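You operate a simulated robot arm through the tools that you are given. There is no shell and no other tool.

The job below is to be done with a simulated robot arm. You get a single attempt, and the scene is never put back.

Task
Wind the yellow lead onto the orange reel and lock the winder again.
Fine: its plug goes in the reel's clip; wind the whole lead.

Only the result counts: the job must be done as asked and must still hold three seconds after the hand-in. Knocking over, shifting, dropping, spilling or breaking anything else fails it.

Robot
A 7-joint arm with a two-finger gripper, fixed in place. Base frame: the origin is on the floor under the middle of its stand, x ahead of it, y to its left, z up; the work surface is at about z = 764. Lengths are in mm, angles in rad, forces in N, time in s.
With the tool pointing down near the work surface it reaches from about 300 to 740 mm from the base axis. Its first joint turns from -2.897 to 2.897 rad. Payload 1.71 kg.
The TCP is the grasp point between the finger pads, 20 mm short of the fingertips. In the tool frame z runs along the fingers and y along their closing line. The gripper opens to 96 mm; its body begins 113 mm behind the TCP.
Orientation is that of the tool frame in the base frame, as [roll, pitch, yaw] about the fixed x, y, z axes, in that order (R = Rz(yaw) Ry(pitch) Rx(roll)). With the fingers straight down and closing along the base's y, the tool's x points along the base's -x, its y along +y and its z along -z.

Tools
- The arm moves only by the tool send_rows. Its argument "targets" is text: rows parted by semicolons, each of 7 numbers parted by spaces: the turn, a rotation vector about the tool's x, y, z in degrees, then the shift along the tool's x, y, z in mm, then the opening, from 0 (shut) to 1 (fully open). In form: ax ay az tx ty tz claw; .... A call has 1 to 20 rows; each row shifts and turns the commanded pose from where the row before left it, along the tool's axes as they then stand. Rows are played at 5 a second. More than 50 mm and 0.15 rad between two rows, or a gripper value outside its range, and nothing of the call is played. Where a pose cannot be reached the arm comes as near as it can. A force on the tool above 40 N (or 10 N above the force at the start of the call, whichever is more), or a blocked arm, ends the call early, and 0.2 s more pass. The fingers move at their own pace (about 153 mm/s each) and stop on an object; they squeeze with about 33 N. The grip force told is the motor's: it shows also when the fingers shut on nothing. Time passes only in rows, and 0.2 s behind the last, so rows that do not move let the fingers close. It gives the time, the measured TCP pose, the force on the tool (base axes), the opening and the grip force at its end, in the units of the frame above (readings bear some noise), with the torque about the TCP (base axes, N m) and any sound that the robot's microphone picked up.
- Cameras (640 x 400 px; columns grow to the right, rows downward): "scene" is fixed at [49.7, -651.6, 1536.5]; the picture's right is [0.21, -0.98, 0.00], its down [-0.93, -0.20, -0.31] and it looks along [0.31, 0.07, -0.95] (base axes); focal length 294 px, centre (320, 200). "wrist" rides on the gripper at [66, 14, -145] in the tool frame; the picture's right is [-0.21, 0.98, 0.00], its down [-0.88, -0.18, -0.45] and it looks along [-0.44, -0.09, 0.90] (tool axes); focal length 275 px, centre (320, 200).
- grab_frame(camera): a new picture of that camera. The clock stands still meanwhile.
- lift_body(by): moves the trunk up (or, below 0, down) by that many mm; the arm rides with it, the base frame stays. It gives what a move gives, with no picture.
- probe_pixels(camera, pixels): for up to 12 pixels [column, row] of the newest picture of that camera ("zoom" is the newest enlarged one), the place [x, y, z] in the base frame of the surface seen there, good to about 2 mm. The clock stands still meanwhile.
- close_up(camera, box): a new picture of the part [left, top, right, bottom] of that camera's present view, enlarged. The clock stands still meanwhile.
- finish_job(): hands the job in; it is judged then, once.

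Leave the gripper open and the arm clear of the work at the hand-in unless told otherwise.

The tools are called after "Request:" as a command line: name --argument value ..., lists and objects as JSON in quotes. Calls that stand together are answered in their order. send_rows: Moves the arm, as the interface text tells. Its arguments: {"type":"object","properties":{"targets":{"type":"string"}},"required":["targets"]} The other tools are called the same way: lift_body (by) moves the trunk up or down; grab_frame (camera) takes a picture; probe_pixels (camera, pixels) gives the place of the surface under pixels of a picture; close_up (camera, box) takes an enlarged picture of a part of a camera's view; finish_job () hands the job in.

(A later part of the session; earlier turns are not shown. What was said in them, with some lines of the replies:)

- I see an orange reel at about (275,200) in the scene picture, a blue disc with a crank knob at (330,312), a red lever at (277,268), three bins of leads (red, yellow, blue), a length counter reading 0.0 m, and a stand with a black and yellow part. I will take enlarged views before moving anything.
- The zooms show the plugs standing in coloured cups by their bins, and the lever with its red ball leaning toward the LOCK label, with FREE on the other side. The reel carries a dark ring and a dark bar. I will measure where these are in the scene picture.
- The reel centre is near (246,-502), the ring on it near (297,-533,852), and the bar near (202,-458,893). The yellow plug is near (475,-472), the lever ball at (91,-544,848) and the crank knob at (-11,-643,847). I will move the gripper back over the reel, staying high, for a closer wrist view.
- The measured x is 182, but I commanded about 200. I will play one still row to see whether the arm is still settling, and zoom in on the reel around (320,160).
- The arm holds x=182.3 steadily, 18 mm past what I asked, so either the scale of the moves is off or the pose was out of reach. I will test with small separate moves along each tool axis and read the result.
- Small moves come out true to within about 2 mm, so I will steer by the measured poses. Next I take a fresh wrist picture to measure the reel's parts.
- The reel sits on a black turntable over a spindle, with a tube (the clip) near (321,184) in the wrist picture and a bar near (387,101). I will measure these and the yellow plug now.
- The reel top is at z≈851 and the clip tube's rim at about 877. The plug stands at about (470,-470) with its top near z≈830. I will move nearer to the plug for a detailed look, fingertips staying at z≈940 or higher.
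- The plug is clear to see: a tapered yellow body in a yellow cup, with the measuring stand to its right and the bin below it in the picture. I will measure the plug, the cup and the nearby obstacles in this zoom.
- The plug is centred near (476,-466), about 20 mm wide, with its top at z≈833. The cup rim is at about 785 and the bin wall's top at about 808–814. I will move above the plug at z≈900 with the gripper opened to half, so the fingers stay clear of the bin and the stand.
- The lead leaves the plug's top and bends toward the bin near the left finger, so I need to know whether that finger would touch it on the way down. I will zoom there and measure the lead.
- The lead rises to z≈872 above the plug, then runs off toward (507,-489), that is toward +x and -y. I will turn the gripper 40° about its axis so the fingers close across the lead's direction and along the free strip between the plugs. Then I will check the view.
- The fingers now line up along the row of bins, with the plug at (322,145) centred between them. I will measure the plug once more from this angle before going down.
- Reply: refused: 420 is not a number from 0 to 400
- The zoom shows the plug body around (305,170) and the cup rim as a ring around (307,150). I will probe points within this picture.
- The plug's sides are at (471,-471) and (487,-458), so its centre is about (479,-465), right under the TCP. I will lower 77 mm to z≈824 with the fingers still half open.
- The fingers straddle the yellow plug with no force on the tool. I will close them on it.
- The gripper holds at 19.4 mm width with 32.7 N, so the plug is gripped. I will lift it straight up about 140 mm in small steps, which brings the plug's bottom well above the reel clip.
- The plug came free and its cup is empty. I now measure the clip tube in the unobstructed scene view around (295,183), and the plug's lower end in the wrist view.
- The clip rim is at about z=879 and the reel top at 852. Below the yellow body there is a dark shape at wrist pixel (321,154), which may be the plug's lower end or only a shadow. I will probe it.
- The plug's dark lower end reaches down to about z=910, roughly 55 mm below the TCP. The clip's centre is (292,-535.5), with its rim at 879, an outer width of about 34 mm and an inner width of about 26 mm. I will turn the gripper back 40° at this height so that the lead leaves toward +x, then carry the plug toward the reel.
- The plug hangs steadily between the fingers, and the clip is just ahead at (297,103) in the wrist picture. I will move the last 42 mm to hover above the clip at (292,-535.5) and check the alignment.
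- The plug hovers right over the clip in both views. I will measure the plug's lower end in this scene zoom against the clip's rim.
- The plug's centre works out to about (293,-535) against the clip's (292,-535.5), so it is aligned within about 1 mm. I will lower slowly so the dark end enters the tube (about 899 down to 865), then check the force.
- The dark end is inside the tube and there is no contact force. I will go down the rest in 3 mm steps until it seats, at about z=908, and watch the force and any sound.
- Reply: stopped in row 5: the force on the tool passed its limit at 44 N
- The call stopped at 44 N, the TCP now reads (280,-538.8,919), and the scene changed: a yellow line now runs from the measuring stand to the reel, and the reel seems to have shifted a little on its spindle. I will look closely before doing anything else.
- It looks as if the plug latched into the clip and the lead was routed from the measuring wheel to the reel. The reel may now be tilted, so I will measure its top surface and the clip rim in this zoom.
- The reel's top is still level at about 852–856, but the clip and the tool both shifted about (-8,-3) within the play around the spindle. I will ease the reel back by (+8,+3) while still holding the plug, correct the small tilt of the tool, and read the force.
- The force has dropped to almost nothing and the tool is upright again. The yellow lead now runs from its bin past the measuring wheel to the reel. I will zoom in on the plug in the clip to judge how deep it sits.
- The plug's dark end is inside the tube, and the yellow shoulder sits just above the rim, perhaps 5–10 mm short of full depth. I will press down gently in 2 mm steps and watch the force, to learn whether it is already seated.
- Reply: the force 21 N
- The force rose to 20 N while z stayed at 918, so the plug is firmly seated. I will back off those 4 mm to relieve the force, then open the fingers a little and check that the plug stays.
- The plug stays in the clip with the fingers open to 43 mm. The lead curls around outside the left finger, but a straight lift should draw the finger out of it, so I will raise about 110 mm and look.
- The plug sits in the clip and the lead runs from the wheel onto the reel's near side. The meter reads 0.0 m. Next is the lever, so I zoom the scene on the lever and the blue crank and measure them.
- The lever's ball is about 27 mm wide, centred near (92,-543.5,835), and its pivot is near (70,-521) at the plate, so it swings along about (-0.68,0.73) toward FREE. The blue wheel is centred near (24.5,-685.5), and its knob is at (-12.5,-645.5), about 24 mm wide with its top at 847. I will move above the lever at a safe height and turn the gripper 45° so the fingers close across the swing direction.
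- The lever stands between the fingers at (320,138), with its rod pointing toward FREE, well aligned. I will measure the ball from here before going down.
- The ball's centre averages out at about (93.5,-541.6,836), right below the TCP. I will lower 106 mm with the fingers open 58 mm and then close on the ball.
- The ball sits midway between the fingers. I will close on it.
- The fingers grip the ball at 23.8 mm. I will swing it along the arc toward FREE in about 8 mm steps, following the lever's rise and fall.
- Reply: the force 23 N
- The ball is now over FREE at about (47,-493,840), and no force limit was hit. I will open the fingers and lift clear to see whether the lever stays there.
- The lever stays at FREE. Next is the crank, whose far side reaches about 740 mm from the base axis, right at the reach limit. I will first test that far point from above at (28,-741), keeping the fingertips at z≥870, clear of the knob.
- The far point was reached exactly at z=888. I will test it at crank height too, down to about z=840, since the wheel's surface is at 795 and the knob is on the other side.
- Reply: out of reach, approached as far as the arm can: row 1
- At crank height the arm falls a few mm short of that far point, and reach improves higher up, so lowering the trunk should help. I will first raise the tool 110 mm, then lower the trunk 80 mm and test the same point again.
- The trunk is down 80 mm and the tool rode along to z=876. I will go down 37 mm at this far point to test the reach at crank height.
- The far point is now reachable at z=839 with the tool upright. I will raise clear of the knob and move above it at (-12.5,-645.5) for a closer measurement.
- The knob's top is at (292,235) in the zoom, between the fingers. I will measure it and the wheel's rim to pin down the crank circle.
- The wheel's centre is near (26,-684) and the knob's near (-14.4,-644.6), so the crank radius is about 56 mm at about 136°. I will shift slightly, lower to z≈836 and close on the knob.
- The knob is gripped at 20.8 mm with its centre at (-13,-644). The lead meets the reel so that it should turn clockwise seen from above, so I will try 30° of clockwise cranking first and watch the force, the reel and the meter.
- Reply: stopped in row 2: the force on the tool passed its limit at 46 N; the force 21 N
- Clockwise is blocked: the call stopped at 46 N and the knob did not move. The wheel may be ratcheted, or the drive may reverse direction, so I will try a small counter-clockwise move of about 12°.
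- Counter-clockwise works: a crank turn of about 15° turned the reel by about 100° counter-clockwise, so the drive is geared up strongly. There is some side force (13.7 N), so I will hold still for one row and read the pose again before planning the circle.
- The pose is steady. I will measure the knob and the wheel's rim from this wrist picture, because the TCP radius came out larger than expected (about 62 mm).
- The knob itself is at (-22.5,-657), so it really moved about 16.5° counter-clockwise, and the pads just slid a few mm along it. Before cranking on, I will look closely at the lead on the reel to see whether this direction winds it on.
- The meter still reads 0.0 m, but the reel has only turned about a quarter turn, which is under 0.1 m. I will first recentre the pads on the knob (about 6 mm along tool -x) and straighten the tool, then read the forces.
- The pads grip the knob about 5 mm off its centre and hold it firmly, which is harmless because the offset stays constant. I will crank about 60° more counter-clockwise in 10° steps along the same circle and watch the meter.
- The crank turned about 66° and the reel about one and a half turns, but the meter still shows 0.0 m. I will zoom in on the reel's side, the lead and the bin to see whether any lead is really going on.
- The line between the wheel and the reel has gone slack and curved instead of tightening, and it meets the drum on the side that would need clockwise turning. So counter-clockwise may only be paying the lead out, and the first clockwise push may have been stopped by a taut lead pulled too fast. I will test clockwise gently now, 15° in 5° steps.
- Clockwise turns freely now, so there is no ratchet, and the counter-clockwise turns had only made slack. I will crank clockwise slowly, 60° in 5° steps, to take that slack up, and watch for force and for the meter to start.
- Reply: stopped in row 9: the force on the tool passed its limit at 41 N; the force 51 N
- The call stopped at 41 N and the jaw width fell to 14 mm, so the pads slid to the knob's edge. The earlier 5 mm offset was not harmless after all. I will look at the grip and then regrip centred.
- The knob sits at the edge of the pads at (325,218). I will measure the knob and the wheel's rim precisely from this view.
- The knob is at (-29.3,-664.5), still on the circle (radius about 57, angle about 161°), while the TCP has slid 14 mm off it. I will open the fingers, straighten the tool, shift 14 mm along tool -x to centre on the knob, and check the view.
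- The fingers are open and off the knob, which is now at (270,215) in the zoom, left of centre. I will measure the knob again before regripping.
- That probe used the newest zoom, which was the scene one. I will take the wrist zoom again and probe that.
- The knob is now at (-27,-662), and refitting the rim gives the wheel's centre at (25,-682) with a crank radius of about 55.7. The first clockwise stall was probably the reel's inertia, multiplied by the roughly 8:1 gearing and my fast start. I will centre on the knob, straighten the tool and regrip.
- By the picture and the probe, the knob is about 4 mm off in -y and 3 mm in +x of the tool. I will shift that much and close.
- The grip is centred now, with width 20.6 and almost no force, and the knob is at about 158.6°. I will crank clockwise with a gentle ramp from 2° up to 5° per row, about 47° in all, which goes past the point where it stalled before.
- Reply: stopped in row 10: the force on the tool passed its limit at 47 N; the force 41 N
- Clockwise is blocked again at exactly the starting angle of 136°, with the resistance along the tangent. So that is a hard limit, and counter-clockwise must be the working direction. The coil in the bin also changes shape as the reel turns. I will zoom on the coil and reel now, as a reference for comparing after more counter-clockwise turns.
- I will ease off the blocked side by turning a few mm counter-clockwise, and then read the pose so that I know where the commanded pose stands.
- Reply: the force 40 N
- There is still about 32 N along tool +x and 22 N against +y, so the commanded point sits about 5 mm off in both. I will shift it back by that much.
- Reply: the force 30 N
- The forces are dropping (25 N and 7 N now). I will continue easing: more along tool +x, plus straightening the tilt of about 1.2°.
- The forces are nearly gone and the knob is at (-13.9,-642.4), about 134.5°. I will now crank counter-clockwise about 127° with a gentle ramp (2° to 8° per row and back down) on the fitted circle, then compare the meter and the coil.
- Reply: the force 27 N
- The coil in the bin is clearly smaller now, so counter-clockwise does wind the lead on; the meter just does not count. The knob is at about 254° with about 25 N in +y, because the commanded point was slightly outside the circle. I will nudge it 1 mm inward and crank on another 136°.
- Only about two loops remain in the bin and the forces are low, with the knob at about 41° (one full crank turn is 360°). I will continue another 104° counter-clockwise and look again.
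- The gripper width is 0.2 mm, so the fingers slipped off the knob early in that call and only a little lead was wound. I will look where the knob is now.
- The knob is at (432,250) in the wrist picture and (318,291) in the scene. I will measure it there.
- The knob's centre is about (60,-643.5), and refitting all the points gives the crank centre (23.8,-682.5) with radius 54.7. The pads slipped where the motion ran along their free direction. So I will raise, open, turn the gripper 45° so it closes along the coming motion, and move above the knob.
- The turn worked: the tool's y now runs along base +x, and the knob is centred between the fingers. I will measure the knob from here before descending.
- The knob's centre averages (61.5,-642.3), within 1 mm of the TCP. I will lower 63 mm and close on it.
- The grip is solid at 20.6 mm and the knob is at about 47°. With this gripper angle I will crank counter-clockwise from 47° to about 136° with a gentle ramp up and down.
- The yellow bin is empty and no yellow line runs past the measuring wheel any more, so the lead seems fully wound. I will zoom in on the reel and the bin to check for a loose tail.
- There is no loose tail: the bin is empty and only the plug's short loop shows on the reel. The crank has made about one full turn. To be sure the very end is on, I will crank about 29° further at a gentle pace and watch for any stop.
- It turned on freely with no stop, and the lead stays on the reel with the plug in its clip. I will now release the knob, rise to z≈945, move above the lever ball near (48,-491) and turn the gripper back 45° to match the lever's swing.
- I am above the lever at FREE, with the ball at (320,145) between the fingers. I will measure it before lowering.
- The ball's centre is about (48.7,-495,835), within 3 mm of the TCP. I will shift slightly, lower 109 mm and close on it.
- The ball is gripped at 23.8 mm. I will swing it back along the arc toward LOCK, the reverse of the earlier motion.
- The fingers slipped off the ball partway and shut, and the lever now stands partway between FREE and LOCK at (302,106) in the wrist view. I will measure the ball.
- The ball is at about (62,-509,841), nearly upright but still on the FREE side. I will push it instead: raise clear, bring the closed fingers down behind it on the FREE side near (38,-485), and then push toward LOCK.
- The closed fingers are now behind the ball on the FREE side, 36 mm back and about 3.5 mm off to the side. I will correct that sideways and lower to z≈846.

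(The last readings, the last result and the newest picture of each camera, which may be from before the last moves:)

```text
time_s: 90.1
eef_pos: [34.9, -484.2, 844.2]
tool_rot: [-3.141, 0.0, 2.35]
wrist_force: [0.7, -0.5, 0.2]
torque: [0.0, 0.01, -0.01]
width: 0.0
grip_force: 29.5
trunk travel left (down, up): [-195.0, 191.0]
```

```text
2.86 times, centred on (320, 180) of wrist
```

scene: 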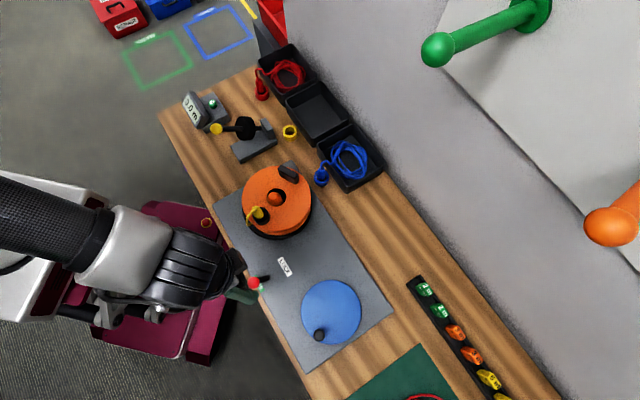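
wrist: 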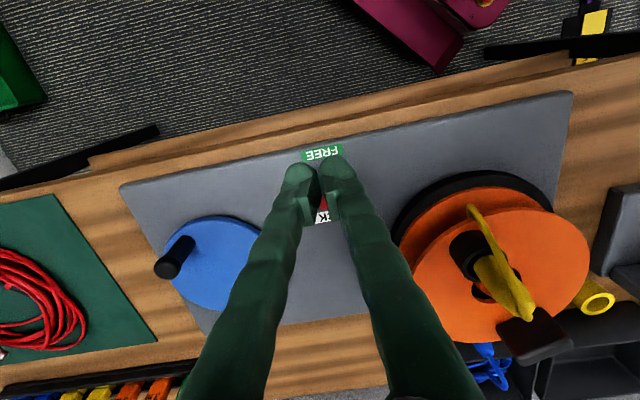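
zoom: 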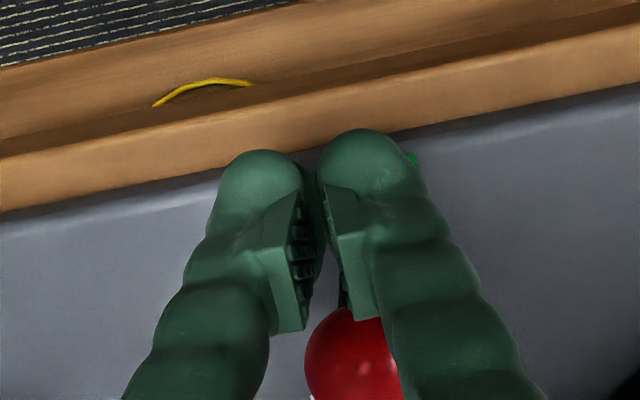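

The fingers are in place behind the ball. I also notice a small yellow curve at (200,90) in this zoom, on the table's front strip, which I did not see before. I will measure what it is before pushing.

Request:
probe_pixels --camera "zoom" --pixels '[[205, 83], [160, 103], [245, 84], [200, 110], [205, 60], [350, 360], [320, 370]]'

Request:
grab_frame --camera "scene"

Request:
grab_frame --camera "wrist"

```text
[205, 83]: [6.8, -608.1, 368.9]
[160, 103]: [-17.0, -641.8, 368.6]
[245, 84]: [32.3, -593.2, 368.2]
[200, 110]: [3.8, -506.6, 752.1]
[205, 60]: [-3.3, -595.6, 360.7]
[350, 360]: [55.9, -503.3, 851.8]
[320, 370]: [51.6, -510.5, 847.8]
```

```text
taken
```

scene: 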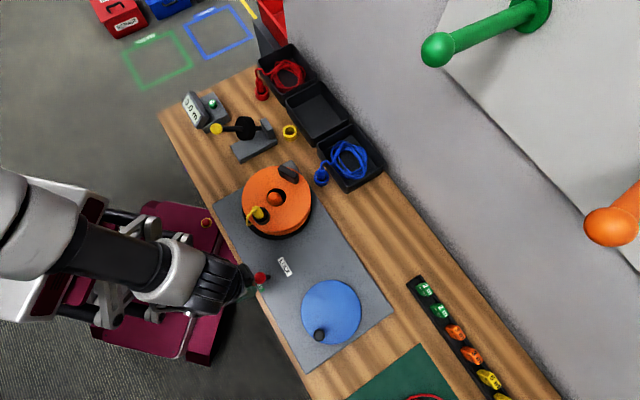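

```text
taken
```

wrist: 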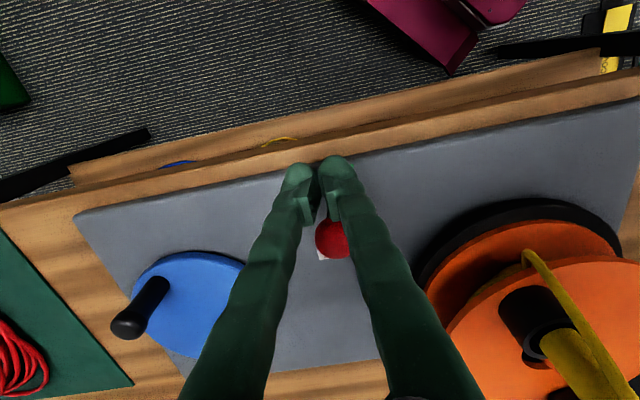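

The yellow curve lies on a lower shelf at z≈368, so it has nothing to do with this job. The ball is about 35 mm ahead of the fingers and in line, so I will push toward LOCK in 6 mm steps.

Request:
send_rows --targets "0 0 0 -6 0 0 0; 0 0 0 -6 0 0 0; 0 0 0 -6 0 0 0; 0 0 0 -6 0 0 0; 0 0 0 -6 0 0 0; 0 0 0 -6 0 0 0; 0 0 0 -6 0 0 0; 0 0 0 -5 0 0 0; 0 0 0 0 0 0 0"

Request:
grab_frame --camera "wrist"

Request:
close_up --camera "scene" --box '[220, 220, 320, 310]'

```text
time_s: 92.1
eef_pos: [66.3, -518.1, 843.5]
tool_rot: [-3.138, -0.003, 2.351]
wrist_force: [0.0, -0.2, -1.0]
torque: [-0.01, 0.02, 0.0]
width: 0.0
grip_force: 29.5
trunk travel left (down, up): [-195.0, 191.0]
```

```text
taken
```

wrist: 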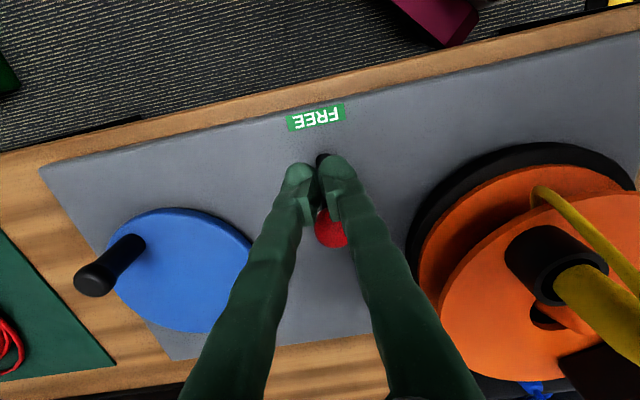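

```text
4.44 times, centred on (270, 265) of scene
```

zoom: 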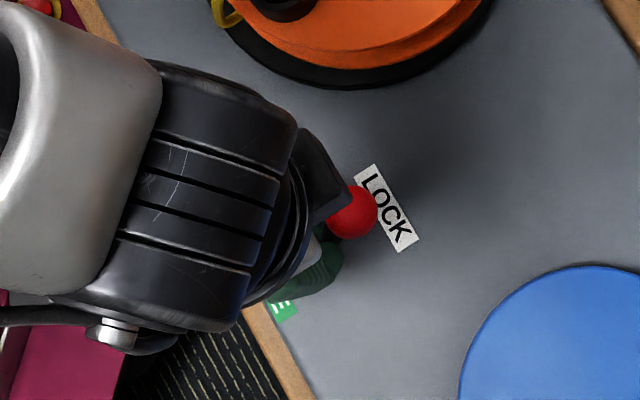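

The ball now overlaps the LOCK label at nearly the same pixel as at the start (277,267), with no force on the fingers, so it likely snapped over. I will push gently a little more to make sure it is fully home.

Request:
send_rows --targets "0 0 0 -4 0 0 0; 0 0 0 -3 0 0 0; 0 0 0 -3 0 0 0; 0 0 0 0 0 0 0"

Request:
send_rows --targets "0 0 0 -2 0 0 0; 0 0 0 -2 0 0 0; 0 0 0 0 0 0 0"

```text
time_s: 93.1
eef_pos: [71.8, -523.0, 843.9]
tool_rot: [-3.141, -0.006, 2.349]
wrist_force: [-12.1, 16.6, 0.6]
torque: [0.19, 0.2, 0.17]
width: 0.0
grip_force: 29.3
trunk travel left (down, up): [-195.0, 191.0]
```

```text
time_s: 93.9
eef_pos: [67.2, -526.5, 844.1]
tool_rot: [3.132, 0.006, 2.352]
wrist_force: [-8.5, 18.3, -5.3]
torque: [0.47, 0.23, 0.25]
width: 0.0
grip_force: 29.8
trunk travel left (down, up): [-195.0, 191.0]
```

The fingers now meet about 20 N, so the lever is against its LOCK stop. I will back off along tool +x, lift clear and inspect.

Request:
send_rows --targets "0 0 0 7 0 0 0; 0 0 0 8 0 0 0; 0 0 0 0 0 -25 0; 0 0 0 0 0 -35 0; 0 0 0 0 0 -40 0; 0 0 0 0 0 -40 0.5; 0 0 0 0 0 0 1; 0 0 0 0 0 0 1"

Request:
grab_frame --camera "wrist"

Request:
close_up --camera "scene" --box '[245, 245, 305, 300]'

```text
time_s: 95.7
eef_pos: [67.1, -516.9, 984.0]
tool_rot: [-3.139, 0.0, 2.352]
wrist_force: [0.1, -1.0, 0.9]
torque: [0.02, -0.05, -0.03]
width: 96.0
grip_force: 0.0
trunk travel left (down, up): [-195.0, 191.0]
```

```text
taken
```

wrist: 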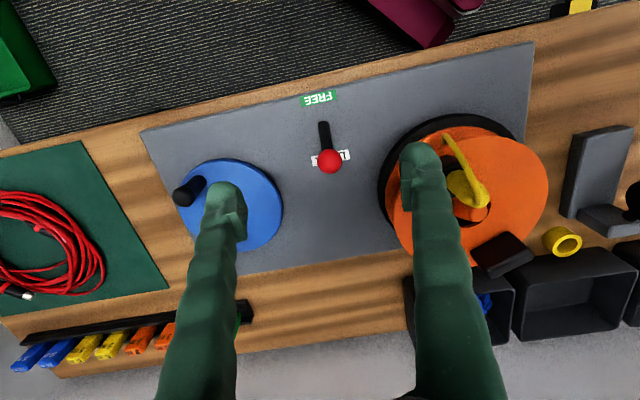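

```text
7.27 times, centred on (275, 272) of scene
```

zoom: 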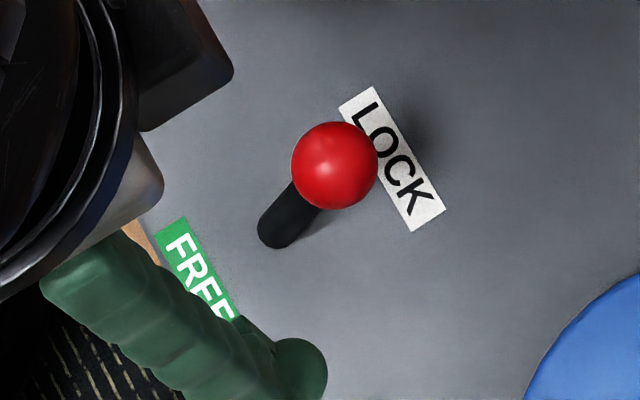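

The lever looks exactly as at the start, leaning onto LOCK. I will take a last close look at the reel, the plug and the bins.

Request:
close_up --camera "scene" --box '[225, 150, 325, 250]'

Request:
close_up --camera "scene" --box '[160, 50, 400, 200]'

Request:
close_up --camera "wrist" --box '[360, 90, 600, 340]'

```text
4.00 times, centred on (275, 200) of scene
```

zoom: 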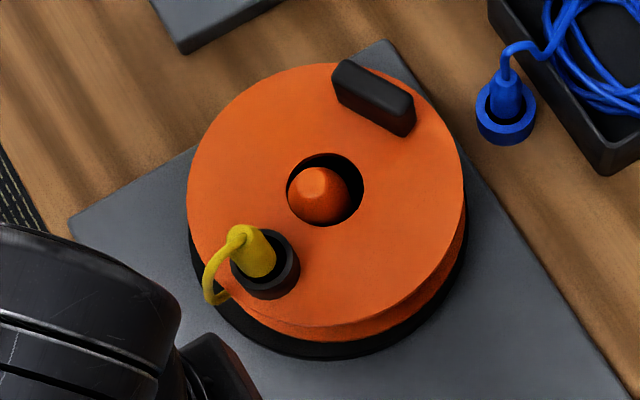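

```text
2.67 times, centred on (280, 125) of scene
```

zoom: 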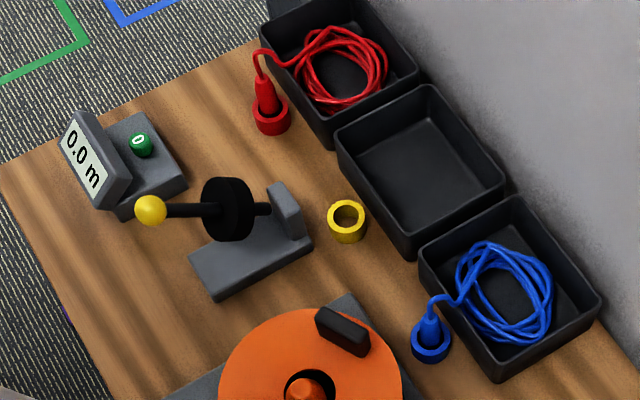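

```text
1.60 times, centred on (480, 215) of wrist
```

zoom: 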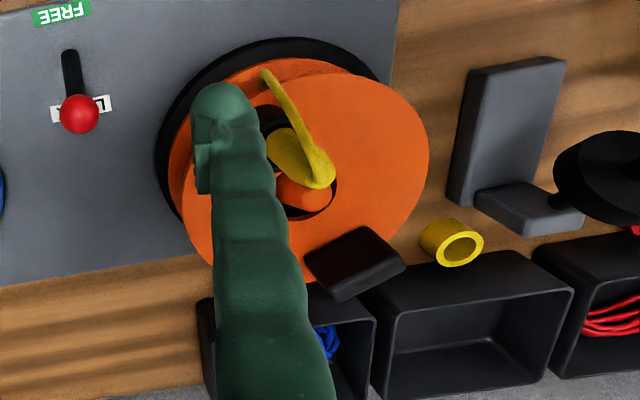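

Everything else looks in place: the other leads, cups and bins are untouched and the yellow bin is empty. I want one lower, flatter look between the reel's flanges to confirm the lead is on the drum, so I will move back and down over the empty front area near (20,-470,880).

Request:
send_rows --targets "0 0 0 22 0 30 1; 0 0 0 22 0 35 1; 0 0 0 22 0 35 1; 0 0 0 0 0 0 1"

Request:
grab_frame --camera "wrist"

Request:
close_up --camera "wrist" --box '[400, 100, 640, 340]'

```text
time_s: 96.7
eef_pos: [19.7, -470.3, 884.3]
tool_rot: [-3.139, -0.002, 2.352]
wrist_force: [0.3, -0.7, -0.5]
torque: [-0.04, -0.01, 0.01]
width: 96.0
grip_force: 0.0
trunk travel left (down, up): [-195.0, 191.0]
```

```text
taken
```

wrist: 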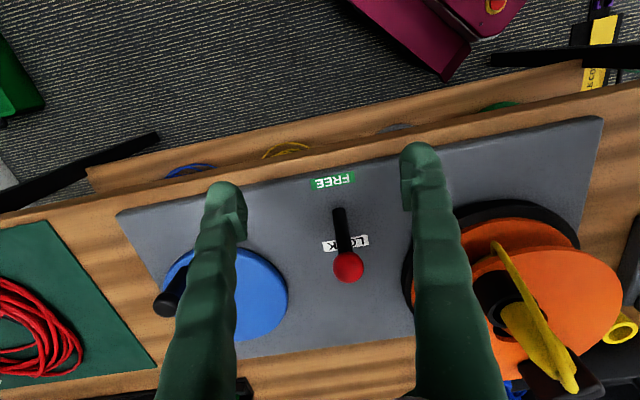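

```text
1.67 times, centred on (520, 220) of wrist
```

zoom: 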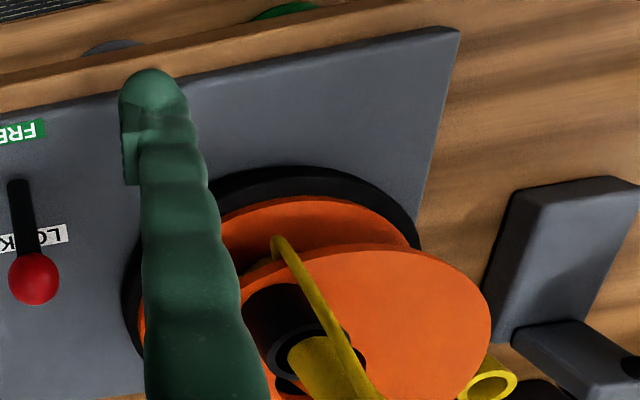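

The plug's lead goes over the flange and into the reel, the lever stands at LOCK, and no loose lead is visible. I will raise the arm well clear, put the trunk back up, and take one last picture before handing in.

Request:
send_rows --targets "0 0 0 0 0 -40 1; 0 0 0 0 0 -40 1; 0 0 0 0 0 -40 1; 0 0 0 10 10 -20 1; 0 0 0 10 10 0 1; 0 0 0 0 0 0 1"

Request:
lift_body --by 80

Request:
grab_frame --camera "scene"

Request:
close_up --camera "scene" --box '[200, 150, 400, 350]'

```text
time_s: 98.1
eef_pos: [20.8, -440.4, 1023.5]
tool_rot: [-3.139, -0.003, 2.35]
wrist_force: [0.2, 0.0, 1.1]
torque: [0.01, -0.01, -0.02]
width: 95.7
grip_force: 0.1
trunk travel left (down, up): [-195.0, 191.0]
```

```text
time_s: 99.3
eef_pos: [21.6, -440.9, 1102.4]
tool_rot: [-3.139, -0.003, 2.351]
wrist_force: [0.0, 0.1, -0.6]
torque: [0.01, -0.01, 0.03]
width: 96.3
grip_force: 0.0
trunk travel left (down, up): [-275.0, 111.0]
```

```text
taken
```

scene: 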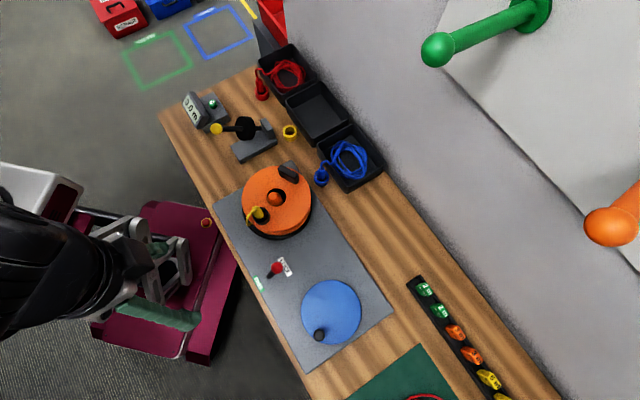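

```text
2.00 times, centred on (300, 250) of scene
```

zoom: 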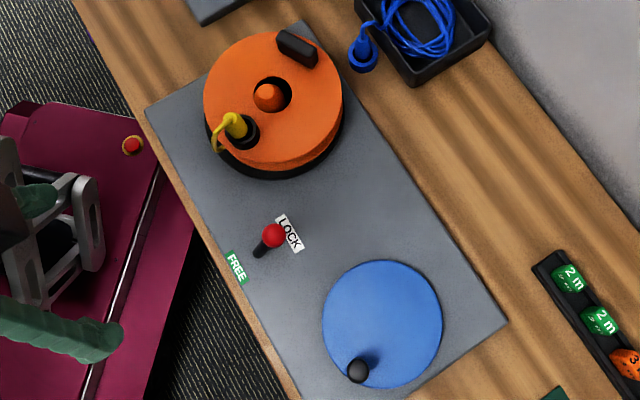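

The final picture shows the plug in the reel's clip, the yellow bin empty, the lever at LOCK, everything else in place, and the arm clear with the gripper open. I am handing the job in.

Request:
finish_job

```text
The job is handed in.
```

I wound the yellow lead onto the orange reel with its plug in the reel's clip, set the winder's lever back to LOCK, and handed the job in. I don't have the judging result.

- **Plug:** it went into the clip and stayed there through the winding. The first press stopped at the force limit and pushed the reel about 8 mm sideways on its spindle. I eased it back; it still sits slightly off-centre.
- **Winding:** it took about one full counter-clockwise turn of the blue crank, plus about 29° more to be sure of the end. The yellow bin is empty and no loose lead shows. I could not see the drum itself between the flanges.
- **Meter:** the length meter read 0.0 m throughout, so I judged the winding by the bin emptying, not by the meter.
- **Lock:** the lever is against its stop and leans onto the LOCK label exactly as it did at the start.
- **Slips:** the gripper lost the crank knob once during winding and the lever's ball once. I regripped the knob and pushed the lever home with the closed fingers.

The last pictures showed the other leads, cups and bins in place, and I left the arm clear with the gripper open.
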